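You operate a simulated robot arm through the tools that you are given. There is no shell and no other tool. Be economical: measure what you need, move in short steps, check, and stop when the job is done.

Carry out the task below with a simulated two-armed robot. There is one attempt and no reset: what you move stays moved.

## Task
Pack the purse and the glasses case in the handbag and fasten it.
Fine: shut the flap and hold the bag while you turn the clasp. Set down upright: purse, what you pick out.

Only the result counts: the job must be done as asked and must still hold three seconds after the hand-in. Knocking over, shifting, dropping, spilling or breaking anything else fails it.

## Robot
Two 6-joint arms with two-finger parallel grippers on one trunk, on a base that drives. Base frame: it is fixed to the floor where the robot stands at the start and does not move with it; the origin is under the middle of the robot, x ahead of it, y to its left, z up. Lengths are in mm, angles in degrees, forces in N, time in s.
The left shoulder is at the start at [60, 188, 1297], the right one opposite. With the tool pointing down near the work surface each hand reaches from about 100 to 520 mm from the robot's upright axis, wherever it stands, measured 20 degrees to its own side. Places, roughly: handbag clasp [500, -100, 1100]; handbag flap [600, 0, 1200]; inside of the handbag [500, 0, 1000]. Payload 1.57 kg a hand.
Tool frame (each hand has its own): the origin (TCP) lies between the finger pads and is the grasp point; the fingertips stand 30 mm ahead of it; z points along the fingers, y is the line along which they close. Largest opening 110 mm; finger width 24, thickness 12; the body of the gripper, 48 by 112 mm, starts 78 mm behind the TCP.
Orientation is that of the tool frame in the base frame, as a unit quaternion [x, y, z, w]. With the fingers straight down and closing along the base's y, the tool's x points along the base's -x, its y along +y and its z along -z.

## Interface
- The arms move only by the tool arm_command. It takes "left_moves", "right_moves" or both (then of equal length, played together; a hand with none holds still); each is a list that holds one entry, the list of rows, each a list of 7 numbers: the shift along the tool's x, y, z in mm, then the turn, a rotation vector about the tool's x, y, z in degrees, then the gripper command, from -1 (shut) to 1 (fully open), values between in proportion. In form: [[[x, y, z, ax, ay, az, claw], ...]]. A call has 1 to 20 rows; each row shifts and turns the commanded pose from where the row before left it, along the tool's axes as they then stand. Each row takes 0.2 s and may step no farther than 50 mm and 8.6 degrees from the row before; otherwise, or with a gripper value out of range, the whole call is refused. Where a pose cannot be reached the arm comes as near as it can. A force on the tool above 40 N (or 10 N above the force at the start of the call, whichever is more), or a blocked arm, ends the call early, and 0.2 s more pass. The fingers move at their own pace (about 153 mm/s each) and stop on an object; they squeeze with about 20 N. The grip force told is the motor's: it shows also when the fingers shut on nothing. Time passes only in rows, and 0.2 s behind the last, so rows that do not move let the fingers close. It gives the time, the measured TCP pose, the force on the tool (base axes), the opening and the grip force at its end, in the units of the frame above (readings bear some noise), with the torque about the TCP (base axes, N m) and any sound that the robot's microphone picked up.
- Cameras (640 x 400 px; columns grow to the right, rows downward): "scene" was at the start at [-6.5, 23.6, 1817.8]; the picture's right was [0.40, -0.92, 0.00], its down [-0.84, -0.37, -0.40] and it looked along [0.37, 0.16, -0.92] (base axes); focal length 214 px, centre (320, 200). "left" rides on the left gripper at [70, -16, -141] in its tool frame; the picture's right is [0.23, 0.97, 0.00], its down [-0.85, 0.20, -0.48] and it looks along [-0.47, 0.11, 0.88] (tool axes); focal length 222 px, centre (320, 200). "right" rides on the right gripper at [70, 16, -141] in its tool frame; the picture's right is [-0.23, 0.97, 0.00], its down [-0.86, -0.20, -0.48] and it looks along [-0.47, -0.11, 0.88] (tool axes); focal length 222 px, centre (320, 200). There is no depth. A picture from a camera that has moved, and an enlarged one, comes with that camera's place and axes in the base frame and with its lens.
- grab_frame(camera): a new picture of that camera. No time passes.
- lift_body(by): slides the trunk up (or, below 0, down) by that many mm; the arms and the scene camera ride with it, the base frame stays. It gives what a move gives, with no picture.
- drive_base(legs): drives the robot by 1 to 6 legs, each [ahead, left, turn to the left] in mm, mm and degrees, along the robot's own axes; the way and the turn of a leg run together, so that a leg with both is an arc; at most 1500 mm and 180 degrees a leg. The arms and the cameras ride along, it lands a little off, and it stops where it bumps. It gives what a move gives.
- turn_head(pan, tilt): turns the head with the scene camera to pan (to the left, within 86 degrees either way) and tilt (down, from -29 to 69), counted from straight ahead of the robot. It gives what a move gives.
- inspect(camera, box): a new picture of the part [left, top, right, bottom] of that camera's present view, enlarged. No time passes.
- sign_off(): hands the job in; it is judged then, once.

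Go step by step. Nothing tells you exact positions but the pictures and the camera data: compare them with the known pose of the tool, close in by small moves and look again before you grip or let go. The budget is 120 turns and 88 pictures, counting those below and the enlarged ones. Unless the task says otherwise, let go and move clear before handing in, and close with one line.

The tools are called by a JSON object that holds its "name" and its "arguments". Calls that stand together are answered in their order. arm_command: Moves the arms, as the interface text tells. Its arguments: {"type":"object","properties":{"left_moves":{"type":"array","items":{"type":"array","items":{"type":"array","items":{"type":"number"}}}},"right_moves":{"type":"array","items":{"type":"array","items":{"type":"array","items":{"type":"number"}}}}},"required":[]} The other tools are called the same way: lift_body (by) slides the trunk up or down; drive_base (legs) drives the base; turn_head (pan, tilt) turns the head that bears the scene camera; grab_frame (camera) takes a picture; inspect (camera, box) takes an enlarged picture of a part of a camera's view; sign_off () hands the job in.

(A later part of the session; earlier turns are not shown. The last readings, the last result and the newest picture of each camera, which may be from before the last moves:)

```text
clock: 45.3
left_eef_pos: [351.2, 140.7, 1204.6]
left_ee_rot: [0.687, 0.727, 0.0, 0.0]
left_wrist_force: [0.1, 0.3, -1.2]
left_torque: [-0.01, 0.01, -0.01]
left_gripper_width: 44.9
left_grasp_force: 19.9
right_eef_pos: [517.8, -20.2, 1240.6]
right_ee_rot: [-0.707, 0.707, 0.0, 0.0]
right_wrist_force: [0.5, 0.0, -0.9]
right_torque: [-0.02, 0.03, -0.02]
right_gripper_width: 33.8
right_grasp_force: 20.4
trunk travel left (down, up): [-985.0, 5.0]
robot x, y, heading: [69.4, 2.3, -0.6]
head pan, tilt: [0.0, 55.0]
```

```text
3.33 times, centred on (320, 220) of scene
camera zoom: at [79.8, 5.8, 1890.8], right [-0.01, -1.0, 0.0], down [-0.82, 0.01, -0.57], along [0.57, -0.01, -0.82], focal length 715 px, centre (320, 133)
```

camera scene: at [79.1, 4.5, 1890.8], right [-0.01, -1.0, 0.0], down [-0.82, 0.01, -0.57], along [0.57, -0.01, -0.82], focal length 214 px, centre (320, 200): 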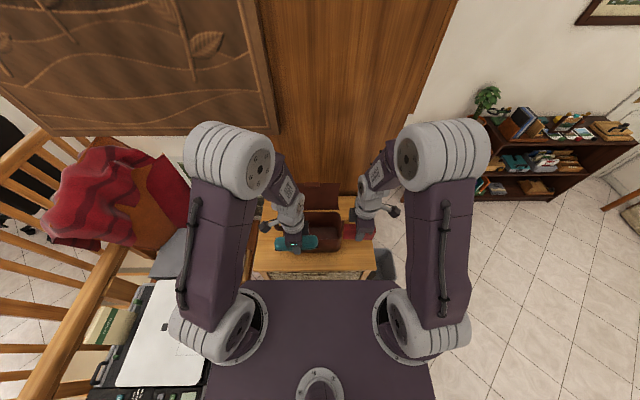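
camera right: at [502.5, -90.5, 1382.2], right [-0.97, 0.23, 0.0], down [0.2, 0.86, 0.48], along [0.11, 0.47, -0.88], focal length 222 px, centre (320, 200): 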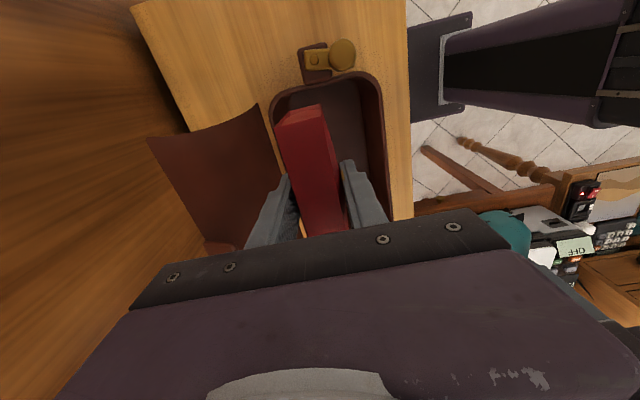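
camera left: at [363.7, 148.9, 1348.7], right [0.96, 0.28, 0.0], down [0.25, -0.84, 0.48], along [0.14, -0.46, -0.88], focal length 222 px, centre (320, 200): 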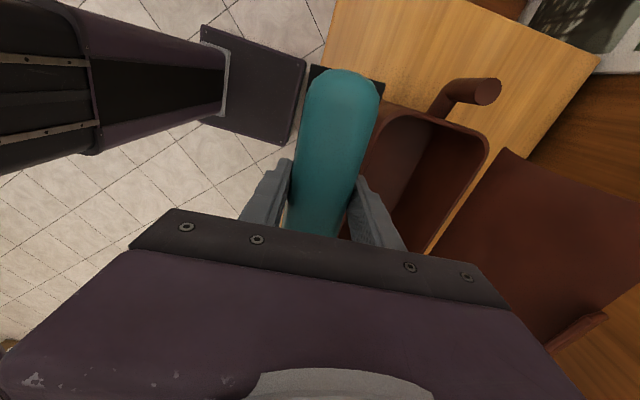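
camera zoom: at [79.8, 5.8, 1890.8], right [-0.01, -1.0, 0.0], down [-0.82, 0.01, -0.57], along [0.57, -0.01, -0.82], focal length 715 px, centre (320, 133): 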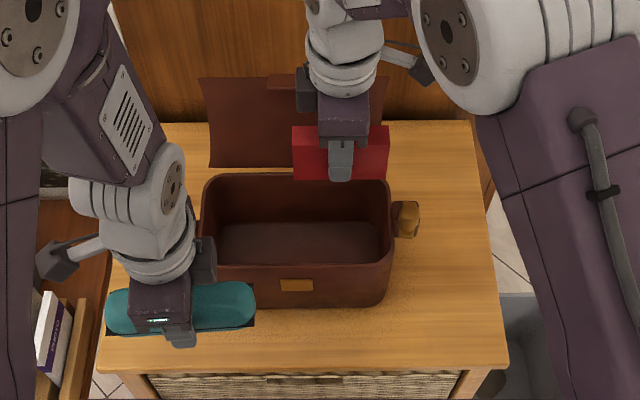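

The view is clear: interior x≈444–560, y≈−78…150. I'll lower the purse into the opening partway and check.

{"name": "arm_command", "arguments": {"right_moves": [[[2, -4, 30, 0, 0, 0, -1], [0, 0, 30, 0, 0, 0, -1], [0, 0, 30, 0, 0, 0, -1], [0, 0, 25, 0, 0, 0, -1], [0, 0, 0, 0, 0, 0, -1]]]}}

{"name": "grab_frame", "arguments": {"camera": "right"}}

{"name": "inspect", "arguments": {"camera": "scene", "box": [240, 160, 400, 280]}}

```text
clock: 46.5
left_eef_pos: [350.5, 139.3, 1206.0]
left_ee_rot: [0.686, 0.728, 0.0, 0.0]
left_wrist_force: [-0.1, 0.6, -0.9]
left_torque: [0.0, -0.03, 0.02]
left_gripper_width: 44.8
left_grasp_force: 20.2
right_eef_pos: [518.7, -25.0, 1126.0]
right_ee_rot: [-0.707, 0.708, 0.0, 0.0]
right_wrist_force: [-0.1, 0.0, -0.9]
right_torque: [-0.01, 0.02, 0.02]
right_gripper_width: 34.1
right_grasp_force: 19.5
trunk travel left (down, up): [-985.0, 5.0]
robot x, y, heading: [64.3, 2.0, -0.7]
head pan, tilt: [0.0, 55.0]
```

```text
52 pictures are left
camera right: at [503.7, -93.9, 1268.4], right [-0.97, 0.23, 0.0], down [0.2, 0.86, 0.48], along [0.11, 0.47, -0.88], focal length 222 px, centre (320, 200)
```

right: 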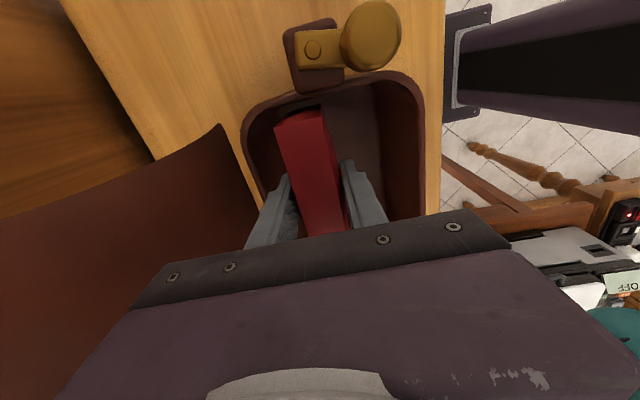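

```text
3.33 times, centred on (320, 220) of scene
camera zoom: at [79.4, 4.4, 1890.8], right [-0.01, -1.0, 0.0], down [-0.82, 0.01, -0.57], along [0.57, -0.01, -0.82], focal length 715 px, centre (320, 133)
```

zoom: 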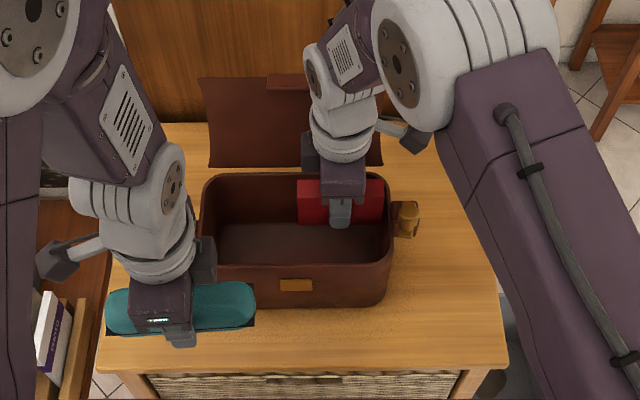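

The purse is inside the opening with clearance all around. I'll lower it to the floor of the bag in small steps watching force.

{"name": "arm_command", "arguments": {"right_moves": [[[0, 0, 25, 0, 0, 0, -1], [0, 0, 25, 0, 0, 0, -1], [0, 0, 20, 0, 0, 0, -1], [0, 0, 10, 0, 0, 0, -1], [0, 0, 5, 0, 0, 0, -1]]]}}

```text
clock: 47.7
left_eef_pos: [350.9, 140.2, 1204.6]
left_ee_rot: [0.687, 0.727, 0.0, 0.0]
left_wrist_force: [0.7, 0.0, -1.7]
left_torque: [0.02, 0.0, 0.0]
left_gripper_width: 44.8
left_grasp_force: 19.9
right_eef_pos: [519.8, -24.9, 1040.8]
right_ee_rot: [-0.707, 0.708, 0.0, 0.0]
right_wrist_force: [-2.1, 0.1, 1.3]
right_torque: [0.01, -0.26, -0.02]
right_gripper_width: 33.7
right_grasp_force: 19.4
trunk travel left (down, up): [-985.0, 5.0]
robot x, y, heading: [67.3, 6.9, -0.8]
head pan, tilt: [0.0, 55.0]
```

There's a slight push from the flap on the gripper body; I'll shift forward a few mm and continue down.

{"name": "arm_command", "arguments": {"right_moves": [[[0, 5, 0, 0, 0, 0, -1], [0, 5, 0, 0, 0, 0, -1], [0, 0, 0, 0, 0, 0, -1]]]}}

{"name": "inspect", "arguments": {"camera": "scene", "box": [240, 160, 400, 280]}}

{"name": "grab_frame", "arguments": {"camera": "right"}}

```text
clock: 48.5
left_eef_pos: [351.3, 139.5, 1205.2]
left_ee_rot: [0.686, 0.728, 0.0, 0.0]
left_wrist_force: [0.4, -0.1, -0.7]
left_torque: [-0.01, 0.0, -0.01]
left_gripper_width: 44.6
left_grasp_force: 19.9
right_eef_pos: [511.8, -24.6, 1041.9]
right_ee_rot: [-0.707, 0.707, 0.0, 0.0]
right_wrist_force: [0.4, -0.7, -1.7]
right_torque: [-0.05, 0.0, -0.01]
right_gripper_width: 33.8
right_grasp_force: 19.8
trunk travel left (down, up): [-985.0, 5.0]
robot x, y, heading: [66.9, 3.0, -0.9]
head pan, tilt: [0.0, 55.0]
```

```text
3.33 times, centred on (320, 220) of scene
camera zoom: at [79.1, 4.7, 1890.7], right [-0.01, -1.0, 0.0], down [-0.82, 0.01, -0.57], along [0.57, -0.01, -0.82], focal length 715 px, centre (320, 133)
```

zoom: 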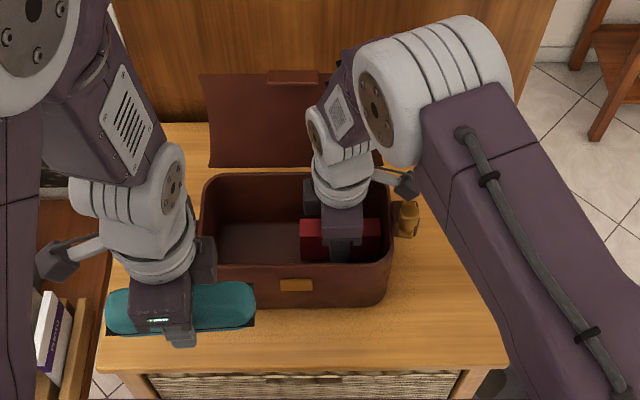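

```text
49 pictures are left
camera right: at [496.1, -94.8, 1182.4], right [-0.97, 0.23, 0.0], down [0.2, 0.86, 0.48], along [0.11, 0.47, -0.88], focal length 222 px, centre (320, 200)
```

right: 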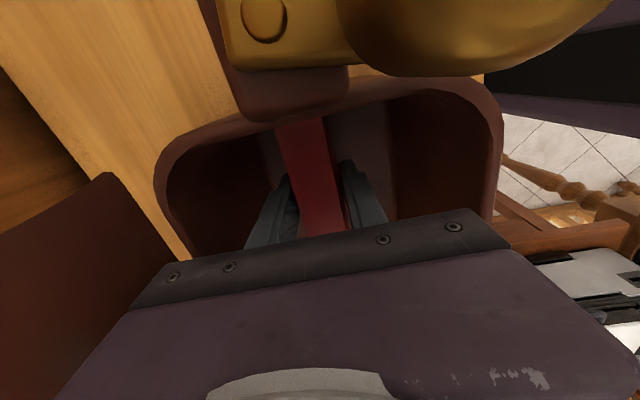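

{"name": "arm_command", "arguments": {"right_moves": [[[0, 0, 4, 0, 0, 0, -1], [0, 0, 4, 0, 0, 0, -1], [0, 0, 0, 0, 0, 0, -1]]]}}

{"name": "arm_command", "arguments": {"right_moves": [[[0, 0, 4, 0, 0, 0, -1], [0, 0, 0, 0, 0, 0, -1]]]}}

```text
clock: 49.3
left_eef_pos: [350.7, 140.0, 1204.8]
left_ee_rot: [0.687, 0.727, 0.0, 0.0]
left_wrist_force: [0.4, 0.0, -1.0]
left_torque: [0.02, -0.01, -0.01]
left_gripper_width: 44.6
left_grasp_force: 20.1
right_eef_pos: [511.4, -24.3, 1031.9]
right_ee_rot: [-0.707, 0.708, 0.0, 0.0]
right_wrist_force: [-1.1, 1.1, -1.5]
right_torque: [-0.01, -0.02, -0.04]
right_gripper_width: 33.7
right_grasp_force: 19.9
trunk travel left (down, up): [-985.0, 5.0]
robot x, y, heading: [67.8, 5.0, -0.6]
head pan, tilt: [0.0, 55.0]
```

```text
clock: 49.9
left_eef_pos: [351.7, 140.3, 1207.0]
left_ee_rot: [0.687, 0.727, 0.0, 0.0]
left_wrist_force: [-0.2, -0.8, -1.5]
left_torque: [-0.02, 0.01, 0.0]
left_gripper_width: 44.9
left_grasp_force: 19.4
right_eef_pos: [511.4, -24.1, 1029.7]
right_ee_rot: [0.707, -0.707, 0.0, 0.0]
right_wrist_force: [0.2, 0.0, -1.1]
right_torque: [-0.02, 0.0, 0.01]
right_gripper_width: 33.7
right_grasp_force: 20.2
trunk travel left (down, up): [-985.0, 5.0]
robot x, y, heading: [64.6, 6.7, -0.8]
head pan, tilt: [0.0, 55.0]
```

{"name": "arm_command", "arguments": {"right_moves": [[[0, 0, 3, 0, 0, 0, -1], [0, 0, 0, 0, 0, 0, -1]]]}}

{"name": "arm_command", "arguments": {"right_moves": [[[0, 0, 3, 0, 0, 0, -1], [0, 0, 0, 0, 0, 0, -1]]]}}

```text
clock: 50.5
left_eef_pos: [350.3, 140.1, 1206.3]
left_ee_rot: [0.687, 0.727, 0.001, 0.001]
left_wrist_force: [-0.5, -0.4, -1.3]
left_torque: [-0.01, 0.01, -0.02]
left_gripper_width: 45.1
left_grasp_force: 20.3
right_eef_pos: [510.6, -24.4, 1027.0]
right_ee_rot: [0.707, -0.707, 0.002, -0.001]
right_wrist_force: [2.5, -3.0, 11.6]
right_torque: [0.14, -0.5, -0.13]
right_gripper_width: 33.4
right_grasp_force: 19.5
trunk travel left (down, up): [-985.0, 5.0]
robot x, y, heading: [68.0, 4.9, -0.9]
head pan, tilt: [0.0, 55.0]
```

```text
clock: 51.2
left_eef_pos: [348.8, 137.9, 1206.1]
left_ee_rot: [0.686, 0.727, 0.001, 0.001]
left_wrist_force: [-0.2, -0.2, -2.1]
left_torque: [0.01, -0.02, 0.0]
left_gripper_width: 44.4
left_grasp_force: 19.8
right_eef_pos: [512.9, -22.8, 1025.4]
right_ee_rot: [0.707, -0.707, 0.003, -0.006]
right_wrist_force: [-2.4, -4.6, 17.6]
right_torque: [-0.24, -1.12, -0.23]
right_gripper_width: 33.3
right_grasp_force: 20.1
trunk travel left (down, up): [-985.0, 5.0]
robot x, y, heading: [66.1, 7.3, -0.7]
head pan, tilt: [0.0, 55.0]
stopped in row 2 (right hand): the force on the tool passed its limit at 41 N (the readings are from after the stop); the commanded pose is now the measured one
```

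Contact seems to be the gripper body on the back rim, with the purse a few mm at most above the floor. I'll ease up 2 mm and open gently.

{"name": "arm_command", "arguments": {"right_moves": [[[0, 3, -2, 0, 0, 0, -1], [0, 2, 0, 0, 0, 0, -1], [0, 0, 0, 0, 0, 0, -0.3], [0, 0, 0, 0, 0, 0, -0.2], [0, 0, 0, 0, 0, 0, -0.2]]]}}

{"name": "grab_frame", "arguments": {"camera": "right"}}

```text
clock: 52.4
left_eef_pos: [351.0, 140.3, 1205.3]
left_ee_rot: [0.686, 0.727, 0.001, 0.0]
left_wrist_force: [0.8, -0.2, -0.9]
left_torque: [-0.04, 0.0, -0.04]
left_gripper_width: 44.9
left_grasp_force: 19.7
right_eef_pos: [509.5, -22.7, 1026.1]
right_ee_rot: [0.707, -0.707, 0.002, -0.003]
right_wrist_force: [-0.5, -0.1, 0.4]
right_torque: [-0.03, -0.02, 0.03]
right_gripper_width: 43.9
right_grasp_force: 0.1
trunk travel left (down, up): [-985.0, 5.0]
robot x, y, heading: [67.8, 4.8, -0.6]
head pan, tilt: [0.0, 55.0]
```

```text
48 pictures are left
camera right: at [492.7, -93.0, 1168.0], right [-0.97, 0.23, -0.01], down [0.2, 0.85, 0.48], along [0.11, 0.47, -0.88], focal length 222 px, centre (320, 200)
```

right: 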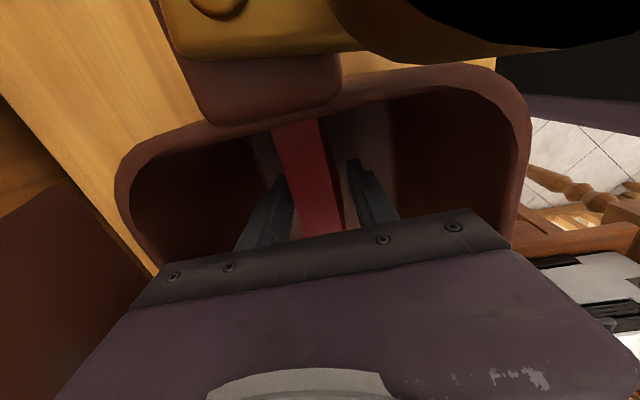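

Released, purse upright. I'll withdraw, close the fingers, and use them to nudge the purse toward the back wall to make room.

{"name": "arm_command", "arguments": {"right_moves": [[[0, 0, 0, 0, 0, 0, -0.15], [0, 0, -15, 0, 0, 0, -0.15], [0, 0, -30, 0, 0, 0, -0.15], [0, 0, -40, 0, 0, 0, -0.15], [0, 0, -40, 0, 0, 0, -0.15], [0, 18, 0, 0, 0, 0, -1], [0, 18, 0, 0, 0, 0, -1], [0, 0, 0, 0, 0, 0, -1]]]}}

{"name": "inspect", "arguments": {"camera": "scene", "box": [240, 160, 400, 280]}}

{"name": "grab_frame", "arguments": {"camera": "right"}}

```text
clock: 54.2
left_eef_pos: [351.6, 139.7, 1205.0]
left_ee_rot: [0.687, 0.727, 0.0, 0.0]
left_wrist_force: [-0.2, 0.0, -1.5]
left_torque: [0.0, -0.01, 0.02]
left_gripper_width: 44.8
left_grasp_force: 19.2
right_eef_pos: [471.5, -21.0, 1151.1]
right_ee_rot: [0.707, -0.707, 0.002, -0.003]
right_wrist_force: [0.0, -0.5, -1.6]
right_torque: [-0.02, 0.01, 0.04]
right_gripper_width: 0.0
right_grasp_force: 20.0
trunk travel left (down, up): [-985.0, 5.0]
robot x, y, heading: [66.1, 6.3, -0.8]
head pan, tilt: [0.0, 55.0]
```

```text
3.33 times, centred on (320, 220) of scene
camera zoom: at [79.2, 4.5, 1890.8], right [-0.01, -1.0, 0.0], down [-0.82, 0.01, -0.57], along [0.57, -0.01, -0.82], focal length 715 px, centre (320, 133)
```

zoom: 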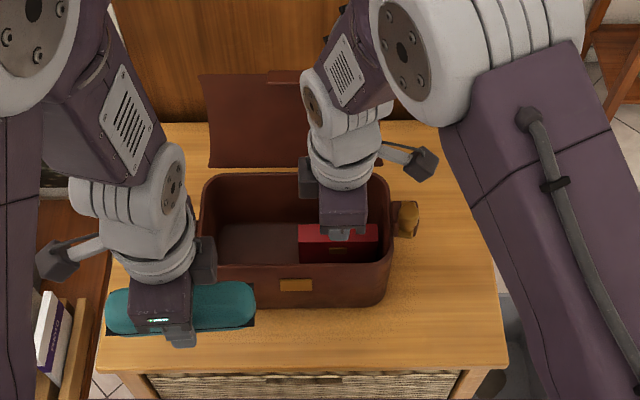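

```text
46 pictures are left
camera right: at [455.2, -92.1, 1292.3], right [-0.97, 0.23, -0.01], down [0.2, 0.85, 0.48], along [0.12, 0.47, -0.88], focal length 222 px, centre (320, 200)
```

right: 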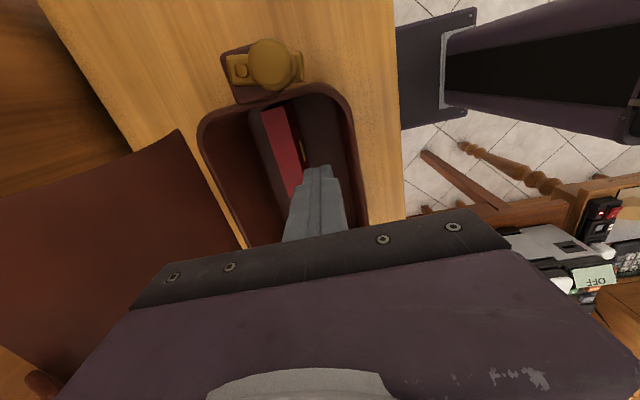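

{"name": "arm_command", "arguments": {"right_moves": [[[0, 0, 40, 0, 0, 0, -1], [0, 0, 40, 0, 0, 0, -1], [0, 0, 28, 0, 0, 0, -1], [0, -8, 0, 0, 0, 0, -1], [0, -6, 0, 0, 0, 0, -1], [0, -6, 0, 0, 0, 0, -1], [0, -5, 0, 0, 0, 0, -1], [0, -5, 0, 0, 0, 0, -1], [0, 0, 0, 0, 0, 0, -1]]]}}

{"name": "grab_frame", "arguments": {"camera": "right"}}

```text
clock: 56.2
left_eef_pos: [350.4, 139.8, 1205.4]
left_ee_rot: [0.686, 0.727, 0.0, -0.001]
left_wrist_force: [0.5, -0.1, -1.7]
left_torque: [0.01, 0.02, 0.01]
left_gripper_width: 44.6
left_grasp_force: 19.6
right_eef_pos: [502.7, -22.0, 1043.8]
right_ee_rot: [0.708, -0.707, 0.002, -0.003]
right_wrist_force: [-1.2, 0.4, 0.1]
right_torque: [0.01, 0.03, -0.01]
right_gripper_width: 0.0
right_grasp_force: 19.7
trunk travel left (down, up): [-985.0, 5.0]
robot x, y, heading: [68.6, 3.3, -0.8]
head pan, tilt: [0.0, 55.0]
```

```text
45 pictures are left
camera right: at [486.0, -92.5, 1184.1], right [-0.97, 0.23, -0.01], down [0.2, 0.85, 0.48], along [0.12, 0.47, -0.88], focal length 222 px, centre (320, 200)
```

right: 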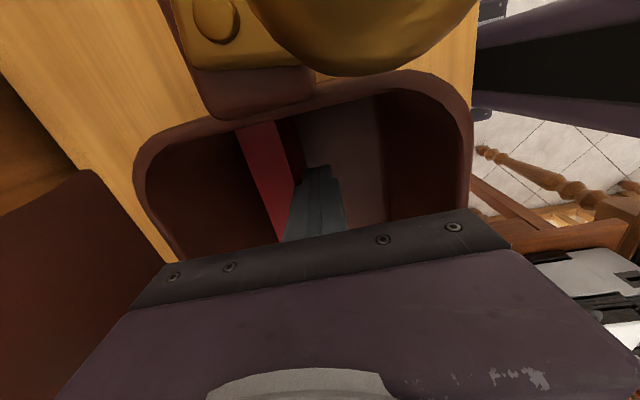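

The purse slid back upright. One more 5 mm nudge, then withdraw the right hand upward and aside.

{"name": "arm_command", "arguments": {"right_moves": [[[0, -5, 0, 0, 0, 0, -1], [0, 4, 0, 0, 0, 0, -1], [0, 8, -10, 0, 0, 0, -1], [0, 0, -45, 0, 0, 0, -1], [0, 0, -45, 0, 0, 0, -1], [0, 0, -45, 0, 0, 0, -1], [40, 20, -20, 0, 0, 0, -1], [40, 20, 0, 0, 0, 0, -1], [40, 20, 0, 0, 0, 0, -1], [40, 20, 0, 0, 0, 0, -1]]]}}

{"name": "inspect", "arguments": {"camera": "scene", "box": [240, 160, 400, 280]}}

```text
clock: 58.4
left_eef_pos: [350.7, 137.7, 1205.3]
left_ee_rot: [0.686, 0.727, 0.002, 0.0]
left_wrist_force: [0.1, 0.1, -0.4]
left_torque: [0.0, -0.04, 0.01]
left_gripper_width: 44.8
left_grasp_force: 19.7
right_eef_pos: [409.2, -187.8, 1206.3]
right_ee_rot: [0.707, -0.707, 0.002, -0.003]
right_wrist_force: [0.3, 0.3, 0.0]
right_torque: [0.03, 0.0, -0.01]
right_gripper_width: 0.0
right_grasp_force: 19.8
trunk travel left (down, up): [-985.0, 5.0]
robot x, y, heading: [70.8, 4.8, -0.8]
head pan, tilt: [0.0, 55.0]
```

```text
3.33 times, centred on (320, 220) of scene
camera zoom: at [78.1, 2.4, 1890.8], right [-0.01, -1.0, 0.0], down [-0.82, 0.01, -0.57], along [0.57, -0.01, -0.82], focal length 715 px, centre (320, 133)
```

zoom: 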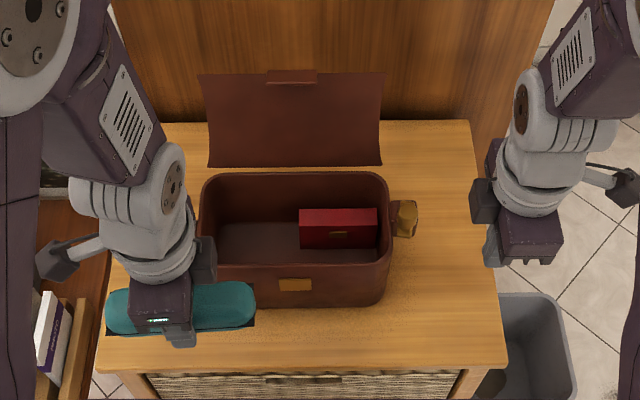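

Purse is upright at the back (front face x≈514, y −74…31). Now I'll bring the case over the front-left part of the opening.

{"name": "arm_command", "arguments": {"left_moves": [[[0, 0, -10, 0, 0, 3.3, -1], [-20, 33, 0, 0, 0, 0, -1], [-20, 33, 0, 0, 0, 0, -1], [-20, 33, 0, 0, 0, 0, -1], [-20, 34, 0, 0, 0, 0, -1], [0, 0, 40, 0, 0, 0, -1], [0, 0, 35, 0, 0, 0, -1], [0, 0, 0, 0, 0, 0, -1]]]}}

{"name": "grab_frame", "arguments": {"camera": "left"}}

{"name": "inspect", "arguments": {"camera": "scene", "box": [240, 160, 400, 280]}}

```text
clock: 60.2
left_eef_pos: [484.0, 58.3, 1139.9]
left_ee_rot: [0.708, 0.707, 0.0, 0.0]
left_wrist_force: [0.5, -0.9, -0.2]
left_torque: [0.0, 0.0, 0.0]
left_gripper_width: 44.7
left_grasp_force: 19.6
right_eef_pos: [411.6, -185.8, 1207.3]
right_ee_rot: [-0.707, 0.708, -0.002, 0.003]
right_wrist_force: [0.0, -0.3, 0.0]
right_torque: [0.0, -0.01, -0.01]
right_gripper_width: 0.0
right_grasp_force: 20.4
trunk travel left (down, up): [-985.0, 5.0]
robot x, y, heading: [68.1, 6.0, -0.6]
head pan, tilt: [0.0, 55.0]
```

```text
43 pictures are left
camera left: at [467.1, 127.8, 1281.1], right [0.97, 0.23, 0.0], down [0.2, -0.86, 0.48], along [0.11, -0.47, -0.88], focal length 222 px, centre (320, 200)
```

left: 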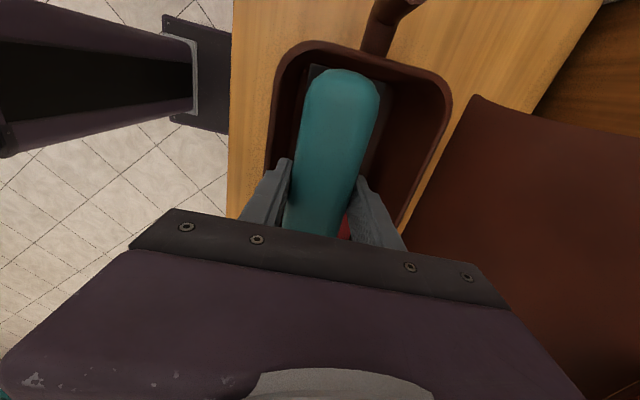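

```text
3.33 times, centred on (320, 220) of scene
camera zoom: at [78.6, 4.5, 1890.8], right [-0.01, -1.0, 0.0], down [-0.82, 0.01, -0.57], along [0.57, -0.01, -0.82], focal length 715 px, centre (320, 133)
```

zoom: 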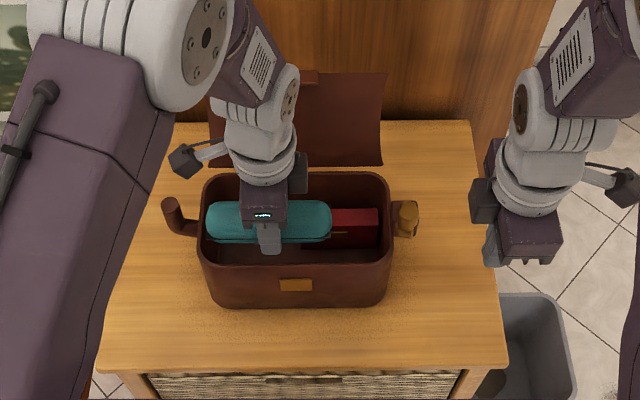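

{"name": "arm_command", "arguments": {"left_moves": [[[0, 2, 20, 0, 0, 0, -1], [0, 0, 20, 0, 0, 0, -1], [0, 0, 20, 0, 0, 0, -1], [0, 0, 20, 0, 0, 0, -1], [0, 0, 10, 0, 0, 0, -1], [0, 0, 8, 0, 0, 0, -1], [0, 0, 0, 0, 0, 0, -1]]]}}

{"name": "grab_frame", "arguments": {"camera": "left"}}

{"name": "inspect", "arguments": {"camera": "scene", "box": [240, 160, 400, 280]}}

```text
clock: 61.8
left_eef_pos: [486.3, 59.6, 1043.9]
left_ee_rot: [0.707, 0.707, 0.001, 0.001]
left_wrist_force: [-0.3, -0.4, -1.7]
left_torque: [0.01, 0.02, -0.01]
left_gripper_width: 44.7
left_grasp_force: 20.1
right_eef_pos: [411.6, -187.3, 1205.7]
right_ee_rot: [-0.707, 0.707, -0.001, 0.004]
right_wrist_force: [0.3, 0.0, 0.2]
right_torque: [0.0, 0.01, 0.02]
right_gripper_width: 0.0
right_grasp_force: 19.8
trunk travel left (down, up): [-985.0, 5.0]
robot x, y, heading: [68.2, 7.8, -0.6]
head pan, tilt: [0.0, 55.0]
```

```text
41 pictures are left
camera left: at [469.3, 128.8, 1184.8], right [0.97, 0.23, 0.0], down [0.2, -0.86, 0.48], along [0.11, -0.47, -0.88], focal length 222 px, centre (320, 200)
```

left: 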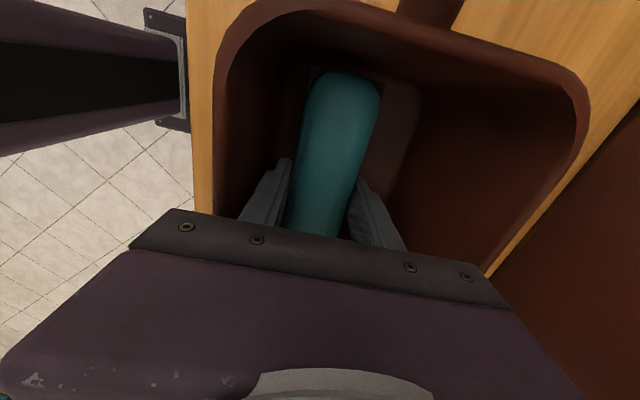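

```text
3.33 times, centred on (320, 220) of scene
camera zoom: at [79.3, 4.5, 1890.8], right [-0.01, -1.0, 0.0], down [-0.82, 0.01, -0.57], along [0.57, -0.01, -0.82], focal length 715 px, centre (320, 133)
```

zoom: 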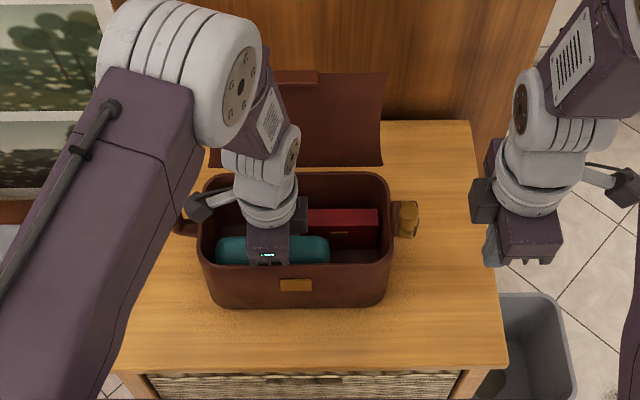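

{"name": "arm_command", "arguments": {"left_moves": [[[0, 0, 5, 0, 0, 0, -1], [0, 0, 5, 0, 0, 0, -1], [0, 0, 4, 0, 0, 0, -1], [0, 0, 0, 0, 0, 0, -1]]]}}

{"name": "arm_command", "arguments": {"left_moves": [[[0, 0, 4, 0, 0, 0, -1], [0, 0, 0, 0, 0, 0, -1]]]}}

```text
clock: 62.8
left_eef_pos: [485.5, 59.1, 1029.1]
left_ee_rot: [0.707, 0.708, 0.0, 0.0]
left_wrist_force: [-0.1, -1.1, -0.4]
left_torque: [-0.03, 0.0, 0.0]
left_gripper_width: 44.6
left_grasp_force: 19.9
right_eef_pos: [410.8, -186.4, 1207.5]
right_ee_rot: [-0.707, 0.707, -0.001, 0.004]
right_wrist_force: [-0.1, 0.0, -0.4]
right_torque: [-0.01, 0.0, 0.0]
right_gripper_width: 0.0
right_grasp_force: 19.6
trunk travel left (down, up): [-985.0, 5.0]
robot x, y, heading: [66.4, 5.7, -0.8]
head pan, tilt: [0.0, 55.0]
```

```text
clock: 63.4
left_eef_pos: [486.1, 60.0, 1027.9]
left_ee_rot: [0.707, 0.707, 0.001, 0.001]
left_wrist_force: [3.1, 1.4, 23.6]
left_torque: [-0.2, 1.44, -0.1]
left_gripper_width: 44.9
left_grasp_force: 19.5
right_eef_pos: [409.4, -186.2, 1207.3]
right_ee_rot: [-0.707, 0.708, -0.002, 0.004]
right_wrist_force: [-0.5, -0.6, -0.1]
right_torque: [0.01, 0.02, 0.01]
right_gripper_width: 0.0
right_grasp_force: 19.9
trunk travel left (down, up): [-985.0, 5.0]
robot x, y, heading: [64.2, 8.8, -0.9]
head pan, tilt: [0.0, 55.0]
```

The gripper body rests on the front rim with the case about a centimetre above the floor; the case is level and confined, so I'll ease up slightly and let it slide down between barely opened fingers.

{"name": "arm_command", "arguments": {"left_moves": [[[0, 0, -2, 0, 0, 0, -1], [0, 0, 0, 0, 0, 0, -0.17], [0, 0, 0, 0, 0, 0, -0.15], [0, 0, 0, 0, 0, 0, -0.12], [0, 0, 0, 0, 0, 0, -0.12]]]}}

{"name": "grab_frame", "arguments": {"camera": "left"}}

```text
clock: 64.6
left_eef_pos: [485.1, 59.5, 1028.0]
left_ee_rot: [0.707, 0.707, 0.0, 0.0]
left_wrist_force: [0.5, -0.3, -0.7]
left_torque: [0.03, 0.03, 0.0]
left_gripper_width: 48.3
left_grasp_force: 0.0
right_eef_pos: [411.4, -184.9, 1207.2]
right_ee_rot: [-0.707, 0.707, -0.002, 0.002]
right_wrist_force: [-0.3, 0.3, -0.6]
right_torque: [0.01, 0.01, 0.02]
right_gripper_width: 0.0
right_grasp_force: 19.2
trunk travel left (down, up): [-985.0, 5.0]
robot x, y, heading: [69.4, 7.1, -0.6]
head pan, tilt: [0.0, 55.0]
```

```text
39 pictures are left
camera left: at [468.7, 128.7, 1169.0], right [0.97, 0.23, 0.0], down [0.2, -0.86, 0.48], along [0.11, -0.47, -0.88], focal length 222 px, centre (320, 200)
```

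left: 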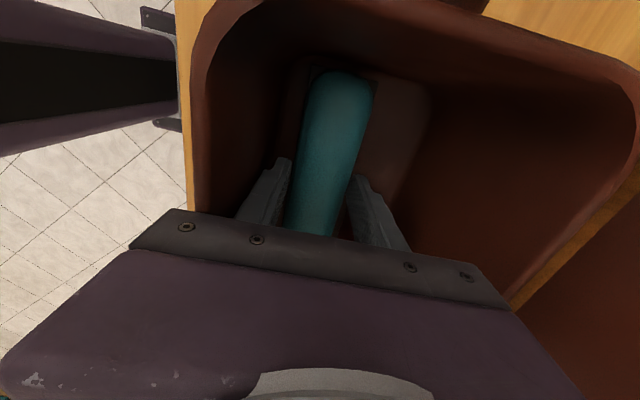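

The case looks settled flat. I'll withdraw the left hand straight up, retract it, and inspect.

{"name": "arm_command", "arguments": {"left_moves": [[[0, 0, 0, 0, 0, 0, -0.05], [0, 0, -15, 0, 0, 0, -0.05], [0, 0, -30, 0, 0, 0, -0.05], [0, 0, -45, 0, 0, 0, -0.05], [0, 0, -45, 0, 0, 0, -0.05], [0, 0, -45, 0, 0, 0, -0.05], [35, -20, 0, 0, 0, 0, -0.05], [35, -20, 0, 0, 0, 0, -0.05], [35, -20, 0, 0, 0, 0, -0.05], [35, -20, 0, 0, 0, 0, -0.05]]]}}

{"name": "inspect", "arguments": {"camera": "scene", "box": [260, 170, 380, 250]}}

{"name": "inspect", "arguments": {"camera": "right", "box": [120, 0, 480, 225]}}

```text
clock: 66.8
left_eef_pos: [405.7, 199.4, 1202.7]
left_ee_rot: [0.707, 0.707, 0.0, 0.001]
left_wrist_force: [-0.8, -0.3, -0.2]
left_torque: [0.0, 0.01, 0.02]
left_gripper_width: 52.3
left_grasp_force: 0.0
right_eef_pos: [409.5, -185.2, 1206.5]
right_ee_rot: [0.707, -0.707, 0.002, -0.004]
right_wrist_force: [-0.4, 0.2, 0.9]
right_torque: [-0.03, 0.01, 0.02]
right_gripper_width: 0.2
right_grasp_force: 19.9
trunk travel left (down, up): [-985.0, 5.0]
robot x, y, heading: [64.6, 5.5, -0.5]
head pan, tilt: [0.0, 55.0]
```

```text
5.00 times, centred on (320, 210) of scene
camera zoom: at [77.9, 6.1, 1890.8], right [-0.01, -1.0, 0.0], down [-0.82, 0.01, -0.57], along [0.57, -0.01, -0.82], focal length 1072 px, centre (320, 150)
```

zoom: 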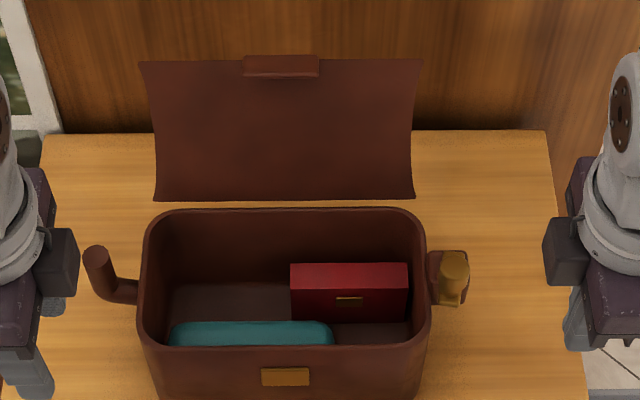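

```text
1.78 times, centred on (300, 112) of right
camera zoom: at [393.1, -255.2, 1348.0], right [-0.97, 0.23, -0.01], down [0.2, 0.85, 0.48], along [0.12, 0.47, -0.88], focal length 395 px, centre (356, 356)
```

zoom: 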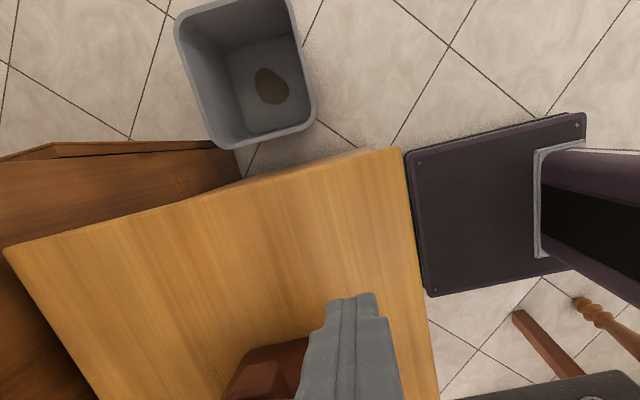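

Both items sit upright in the bag. Next the flap: it leans back ~22° from a hinge at about (572, y, 1100), top edge at about (624, 1231). I'll move 45 mm closer and bring the left hand, opened 60 mm, to straddle the flap's top edge left of its tab.

{"name": "drive_base", "arguments": {"legs": [[45, 0, 0.5]]}}

{"name": "arm_command", "arguments": {"left_moves": [[[0, 0, -40, 0, 0, 0, 0.1], [0, 0, -40, 0, 0, 0, 0.1], [0, 0, -20, 0, 0, 0, 0.1], [-20, 40, 0, 0, 0, 0, 0.1], [-20, 40, 0, 0, 0, 0, 0.1], [-20, 40, 0, 0, 0, 0, 0.1], [-20, 40, 0, 0, 0, 0, 0.1], [0, 0, 0, 0, 0, 0, 0.1]]]}}

{"name": "grab_frame", "arguments": {"camera": "left"}}

{"name": "inspect", "arguments": {"camera": "scene", "box": [240, 120, 400, 240]}}

```text
clock: 67.7
left_eef_pos: [439.5, 201.3, 1205.8]
left_ee_rot: [0.704, 0.71, 0.003, 0.002]
left_wrist_force: [-1.7, 0.1, -0.8]
left_torque: [0.0, -0.06, 0.01]
left_gripper_width: 52.3
left_grasp_force: 0.1
right_eef_pos: [446.2, -184.9, 1210.5]
right_ee_rot: [0.71, -0.704, 0.004, -0.006]
right_wrist_force: [-0.7, 0.8, 0.0]
right_torque: [0.0, -0.08, 0.0]
right_gripper_width: 0.0
right_grasp_force: 20.2
trunk travel left (down, up): [-985.0, 5.0]
robot x, y, heading: [111.4, 5.5, -0.3]
head pan, tilt: [0.0, 55.0]
```

```text
clock: 69.5
left_eef_pos: [612.0, 122.8, 1303.7]
left_ee_rot: [0.704, 0.71, -0.001, -0.001]
left_wrist_force: [1.2, 0.9, -0.2]
left_torque: [-0.02, 0.0, 0.0]
left_gripper_width: 60.3
left_grasp_force: 0.0
right_eef_pos: [457.3, -182.2, 1205.1]
right_ee_rot: [0.711, -0.704, 0.001, -0.003]
right_wrist_force: [0.3, 0.1, 0.2]
right_torque: [0.01, 0.02, 0.01]
right_gripper_width: 0.0
right_grasp_force: 20.2
trunk travel left (down, up): [-985.0, 5.0]
robot x, y, heading: [112.6, 4.9, -0.2]
head pan, tilt: [0.0, 55.0]
```

```text
36 pictures are left
camera left: at [595.0, 191.8, 1444.5], right [0.97, 0.24, 0.0], down [0.21, -0.85, 0.48], along [0.11, -0.46, -0.88], focal length 222 px, centre (320, 200)
```

left: 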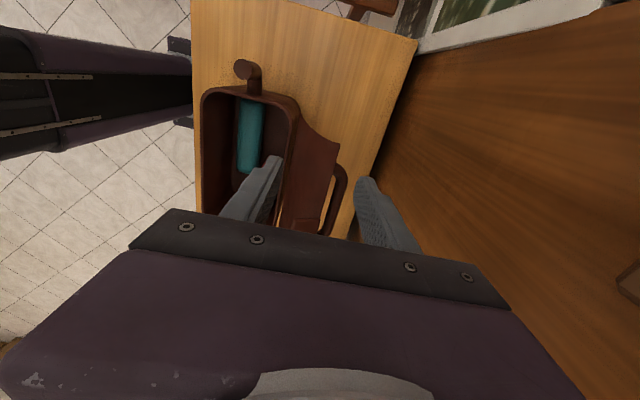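

```text
3.33 times, centred on (320, 180) of scene
camera zoom: at [124.9, 4.2, 1890.7], right [0.0, -1.0, 0.0], down [-0.82, 0.0, -0.57], along [0.57, 0.0, -0.82], focal length 715 px, centre (320, 267)
```

zoom: 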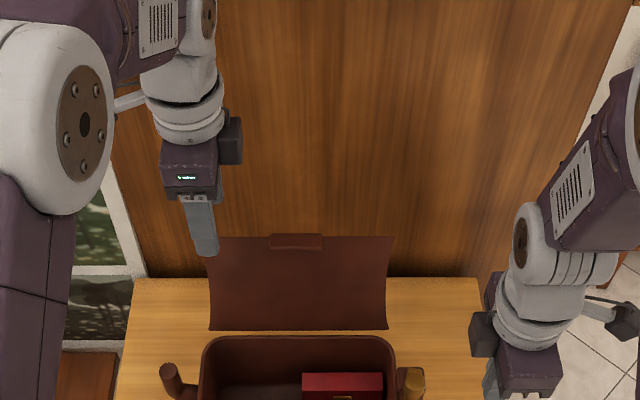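

I can see a carrying handle on the outer (rear) face of the flap spanning y≈0–100, so I'll straddle at y≈128, beside it, and descend over the top edge.

{"name": "arm_command", "arguments": {"left_moves": [[[6, 10, 0, 0, 0, 0, 0.1], [0, 0, 25, 0, 0, 0, 0.1], [0, 0, 25, 0, 0, 0, 0.1], [0, 0, 15, 0, 0, 0, 0.1], [0, 0, 0, 0, 0, 0, 0.1]]]}}

{"name": "grab_frame", "arguments": {"camera": "left"}}

{"name": "inspect", "arguments": {"camera": "scene", "box": [240, 120, 400, 240]}}

```text
clock: 70.7
left_eef_pos: [620.2, 126.5, 1237.6]
left_ee_rot: [0.704, 0.71, 0.0, 0.0]
left_wrist_force: [-0.6, -1.1, 0.1]
left_torque: [0.02, 0.01, 0.01]
left_gripper_width: 60.6
left_grasp_force: 0.0
right_eef_pos: [456.9, -183.7, 1206.1]
right_ee_rot: [0.711, -0.704, 0.001, -0.003]
right_wrist_force: [0.8, -0.3, -0.7]
right_torque: [0.0, 0.03, 0.0]
right_gripper_width: 0.0
right_grasp_force: 20.1
trunk travel left (down, up): [-985.0, 5.0]
robot x, y, heading: [109.7, 6.6, -0.3]
head pan, tilt: [0.0, 55.0]
```

```text
34 pictures are left
camera left: at [601.9, 195.7, 1380.8], right [0.97, 0.24, 0.0], down [0.21, -0.85, 0.48], along [0.11, -0.46, -0.88], focal length 222 px, centre (320, 200)
```

left: 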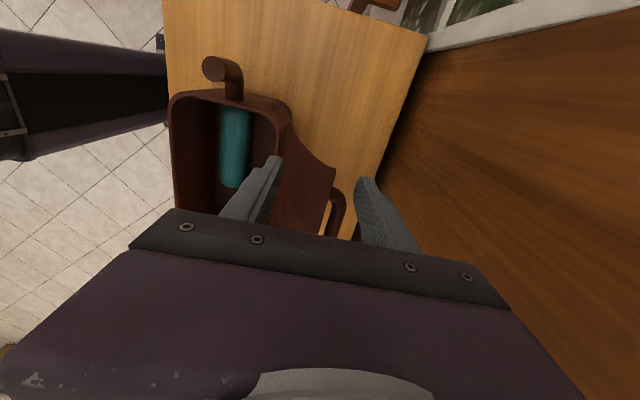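

```text
3.33 times, centred on (320, 180) of scene
camera zoom: at [123.9, 4.3, 1890.7], right [0.0, -1.0, 0.0], down [-0.82, 0.0, -0.57], along [0.57, 0.0, -0.82], focal length 715 px, centre (320, 267)
```

zoom: 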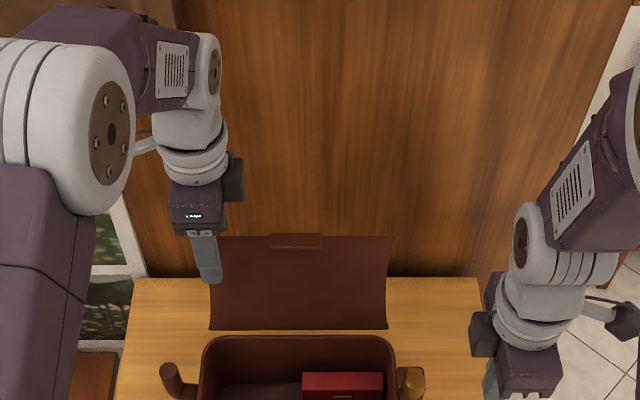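

The flap edge (top z≈1241) is between the fingers. I'll narrow to 36 mm and swing the flap forward along its arc past vertical, then look.

{"name": "arm_command", "arguments": {"left_moves": [[[0, 0, 0, 0, 0, 0, -0.2], [0, 0, 0, 0, 0, 0, -0.35], [0, -22, -6, 0, 0, 0, -0.35], [0, -22, -4, 0, 0, 0, -0.35], [0, -20, -1, 0, 0, 0, -0.35], [0, -18, 2, 0, 0, 0, -0.35], [0, -18, 6, 0, 0, 0, -0.35], [0, 0, 0, 0, 0, 0, -0.35]]]}}

{"name": "inspect", "arguments": {"camera": "scene", "box": [240, 120, 400, 240]}}

{"name": "grab_frame", "arguments": {"camera": "left"}}

```text
clock: 72.5
left_eef_pos: [520.7, 127.5, 1240.4]
left_ee_rot: [0.704, 0.71, 0.0, 0.001]
left_wrist_force: [0.4, 0.1, -0.2]
left_torque: [0.02, -0.03, -0.03]
left_gripper_width: 35.6
left_grasp_force: 0.0
right_eef_pos: [456.3, -183.0, 1206.1]
right_ee_rot: [0.71, -0.704, 0.002, -0.003]
right_wrist_force: [-0.5, -0.2, 0.0]
right_torque: [-0.01, -0.01, 0.01]
right_gripper_width: 0.1
right_grasp_force: 20.2
trunk travel left (down, up): [-985.0, 5.0]
robot x, y, heading: [105.7, 6.5, -0.1]
head pan, tilt: [0.0, 55.0]
```

```text
3.33 times, centred on (320, 180) of scene
camera zoom: at [123.1, 4.3, 1890.7], right [0.0, -1.0, 0.0], down [-0.82, 0.0, -0.57], along [0.57, 0.0, -0.82], focal length 715 px, centre (320, 267)
```

zoom: 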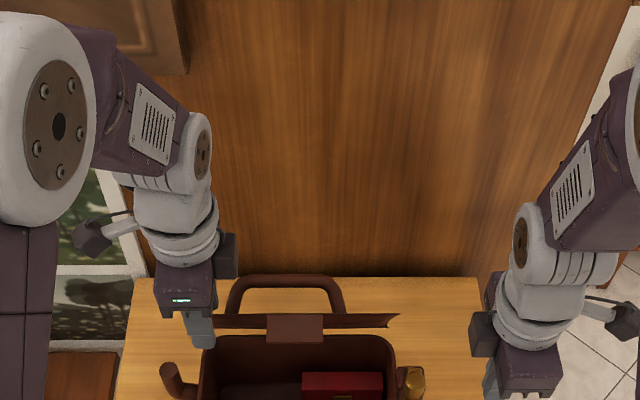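

```text
31 pictures are left
camera left: at [503.5, 196.7, 1382.7], right [0.97, 0.24, 0.0], down [0.21, -0.85, 0.48], along [0.11, -0.46, -0.88], focal length 222 px, centre (320, 200)
```

left: 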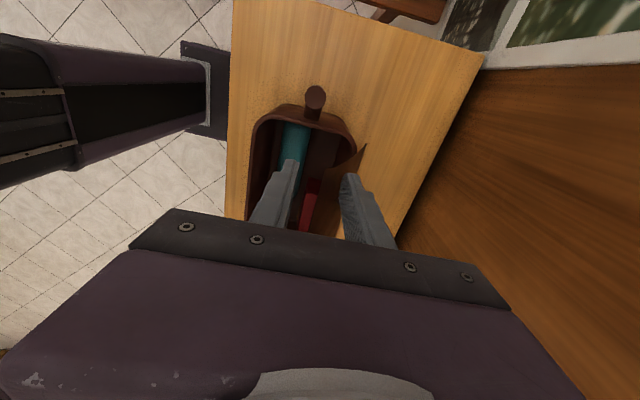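

It follows with the rear finger. I'll continue forward and down, widening the fingers as the flap tilts.

{"name": "arm_command", "arguments": {"left_moves": [[[0, -20, 12, 0, 0, 0, -0.2], [0, -16, 18, 0, 0, 0, 0.0], [0, -12, 20, 0, 0, 0, 0.1], [0, -8, 20, 0, 0, 0, 0.1], [0, 0, 0, 0, 0, 0, 0.1]]]}}

{"name": "inspect", "arguments": {"camera": "scene", "box": [240, 140, 400, 260]}}

{"name": "grab_frame", "arguments": {"camera": "left"}}

```text
clock: 73.7
left_eef_pos: [462.8, 125.4, 1171.7]
left_ee_rot: [0.704, 0.71, 0.0, 0.001]
left_wrist_force: [-0.4, 0.6, 0.2]
left_torque: [0.02, -0.01, -0.02]
left_gripper_width: 60.4
left_grasp_force: 0.1
right_eef_pos: [456.1, -183.0, 1206.6]
right_ee_rot: [0.711, -0.704, 0.001, -0.004]
right_wrist_force: [0.3, -0.4, 0.5]
right_torque: [0.0, 0.0, 0.01]
right_gripper_width: 0.0
right_grasp_force: 19.9
trunk travel left (down, up): [-985.0, 5.0]
robot x, y, heading: [110.7, 5.8, 0.0]
head pan, tilt: [0.0, 55.0]
```

```text
3.33 times, centred on (320, 200) of scene
camera zoom: at [122.4, 4.3, 1890.8], right [0.0, -1.0, 0.0], down [-0.82, 0.0, -0.57], along [0.57, 0.0, -0.82], focal length 715 px, centre (320, 200)
```

zoom: 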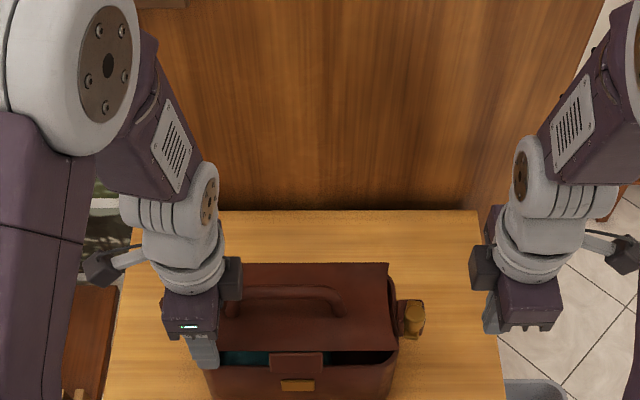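

```text
29 pictures are left
camera left: at [445.6, 195.1, 1312.9], right [0.97, 0.24, 0.0], down [0.21, -0.85, 0.48], along [0.11, -0.46, -0.88], focal length 222 px, centre (320, 200)
```

left: 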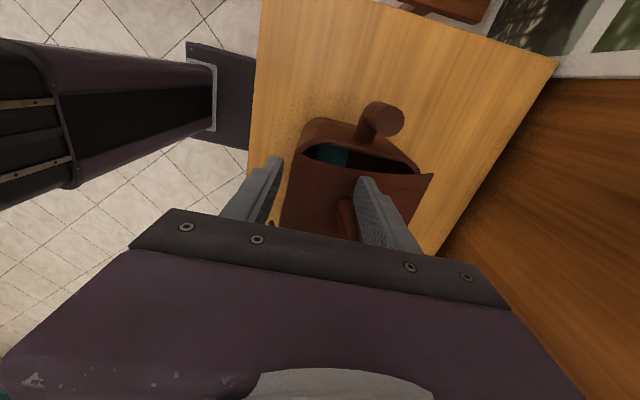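

The flap is nearly down (resting at ~65° forward). I'll lift off, close the fingers, and press the flap down near its front-centre behind the tab.

{"name": "arm_command", "arguments": {"left_moves": [[[0, 0, -30, 0, 0, 0, 0.1], [0, 0, -30, 0, 0, 0, -0.5], [-28, -4, 0, 0, 0, 0, -1], [-28, -4, 0, 0, 0, 0, -1], [-28, -4, 0, 0, 0, 0, -1], [0, 0, 25, 0, 0, 0, -1], [0, 0, 20, 0, 0, 0, -1], [0, 0, 15, 0, 0, 0, -1], [0, 0, 10, 0, 0, 0, -1], [0, 0, 0, 0, 0, 0, -1]]]}}

{"name": "inspect", "arguments": {"camera": "scene", "box": [240, 140, 400, 260]}}

```text
clock: 75.9
left_eef_pos: [454.0, 45.4, 1162.1]
left_ee_rot: [0.704, 0.71, 0.0, -0.001]
left_wrist_force: [-0.1, -0.2, -0.4]
left_torque: [0.04, -0.03, 0.02]
left_gripper_width: 0.0
left_grasp_force: 19.7
right_eef_pos: [455.9, -183.7, 1206.8]
right_ee_rot: [0.71, -0.704, 0.002, -0.004]
right_wrist_force: [0.8, 0.3, 0.5]
right_torque: [0.01, 0.0, 0.03]
right_gripper_width: 0.0
right_grasp_force: 19.9
trunk travel left (down, up): [-985.0, 5.0]
robot x, y, heading: [110.7, 7.0, -0.2]
head pan, tilt: [0.0, 55.0]
```

```text
3.33 times, centred on (320, 200) of scene
camera zoom: at [123.2, 4.5, 1890.8], right [0.0, -1.0, 0.0], down [-0.82, 0.0, -0.57], along [0.57, 0.0, -0.82], focal length 715 px, centre (320, 200)
```

zoom: 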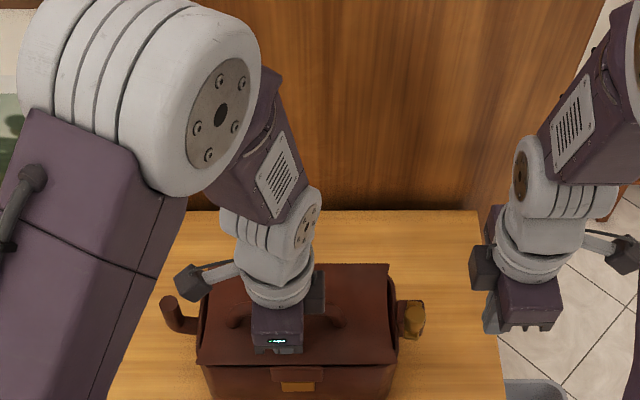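

{"name": "arm_command", "arguments": {"left_moves": [[[0, 0, 8, 0, 0, 0, -1], [0, 0, 6, 0, 0, 0, -1], [0, 0, 4, 0, 0, 0, -1], [0, 0, 0, 0, 0, 0, -1]]]}}

{"name": "arm_command", "arguments": {"left_moves": [[[0, 0, 3, 0, 0, 0, -1], [0, 0, 3, 0, 0, 0, -1], [0, 0, 0, 0, 0, 0, -1]]]}}

{"name": "inspect", "arguments": {"camera": "scene", "box": [260, 180, 380, 270]}}

```text
clock: 76.8
left_eef_pos: [453.3, 44.6, 1148.2]
left_ee_rot: [0.704, 0.71, 0.002, 0.006]
left_wrist_force: [-3.5, 6.6, 36.1]
left_torque: [0.42, 0.05, -0.01]
left_gripper_width: 0.0
left_grasp_force: 19.8
right_eef_pos: [452.9, -182.5, 1207.9]
right_ee_rot: [0.71, -0.704, 0.002, -0.005]
right_wrist_force: [0.0, 0.1, 0.3]
right_torque: [0.0, 0.03, 0.01]
right_gripper_width: 0.0
right_grasp_force: 20.3
trunk travel left (down, up): [-985.0, 5.0]
robot x, y, heading: [107.4, 6.3, -0.4]
head pan, tilt: [0.0, 55.0]
stopped in row 4 (left hand): the force on the tool passed its limit at 42 N (the readings are from after the stop); the commanded pose is now the measured one
```

```text
clock: 77.2
left_eef_pos: [453.5, 42.7, 1147.8]
left_ee_rot: [0.704, 0.71, 0.003, 0.008]
left_wrist_force: [-4.7, 6.9, 40.0]
left_torque: [0.38, 0.08, 0.02]
left_gripper_width: 0.0
left_grasp_force: 19.7
right_eef_pos: [451.3, -180.9, 1208.3]
right_ee_rot: [0.71, -0.704, 0.004, -0.004]
right_wrist_force: [-0.5, -0.2, -0.5]
right_torque: [-0.03, -0.06, -0.01]
right_gripper_width: 0.3
right_grasp_force: 20.0
trunk travel left (down, up): [-985.0, 5.0]
robot x, y, heading: [113.8, 2.3, -0.0]
head pan, tilt: [0.0, 55.0]
stopped in row 1 (left hand): the force on the tool passed its limit at 51 N (the readings are from after the stop); the commanded pose is now the measured one
```

```text
4.44 times, centred on (320, 225) of scene
camera zoom: at [115.9, 6.3, 1890.9], right [0.0, -1.0, 0.0], down [-0.82, 0.0, -0.58], along [0.58, 0.0, -0.82], focal length 953 px, centre (320, 89)
```

zoom: 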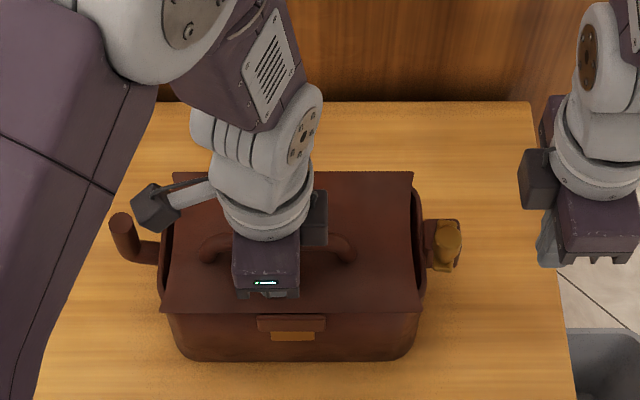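

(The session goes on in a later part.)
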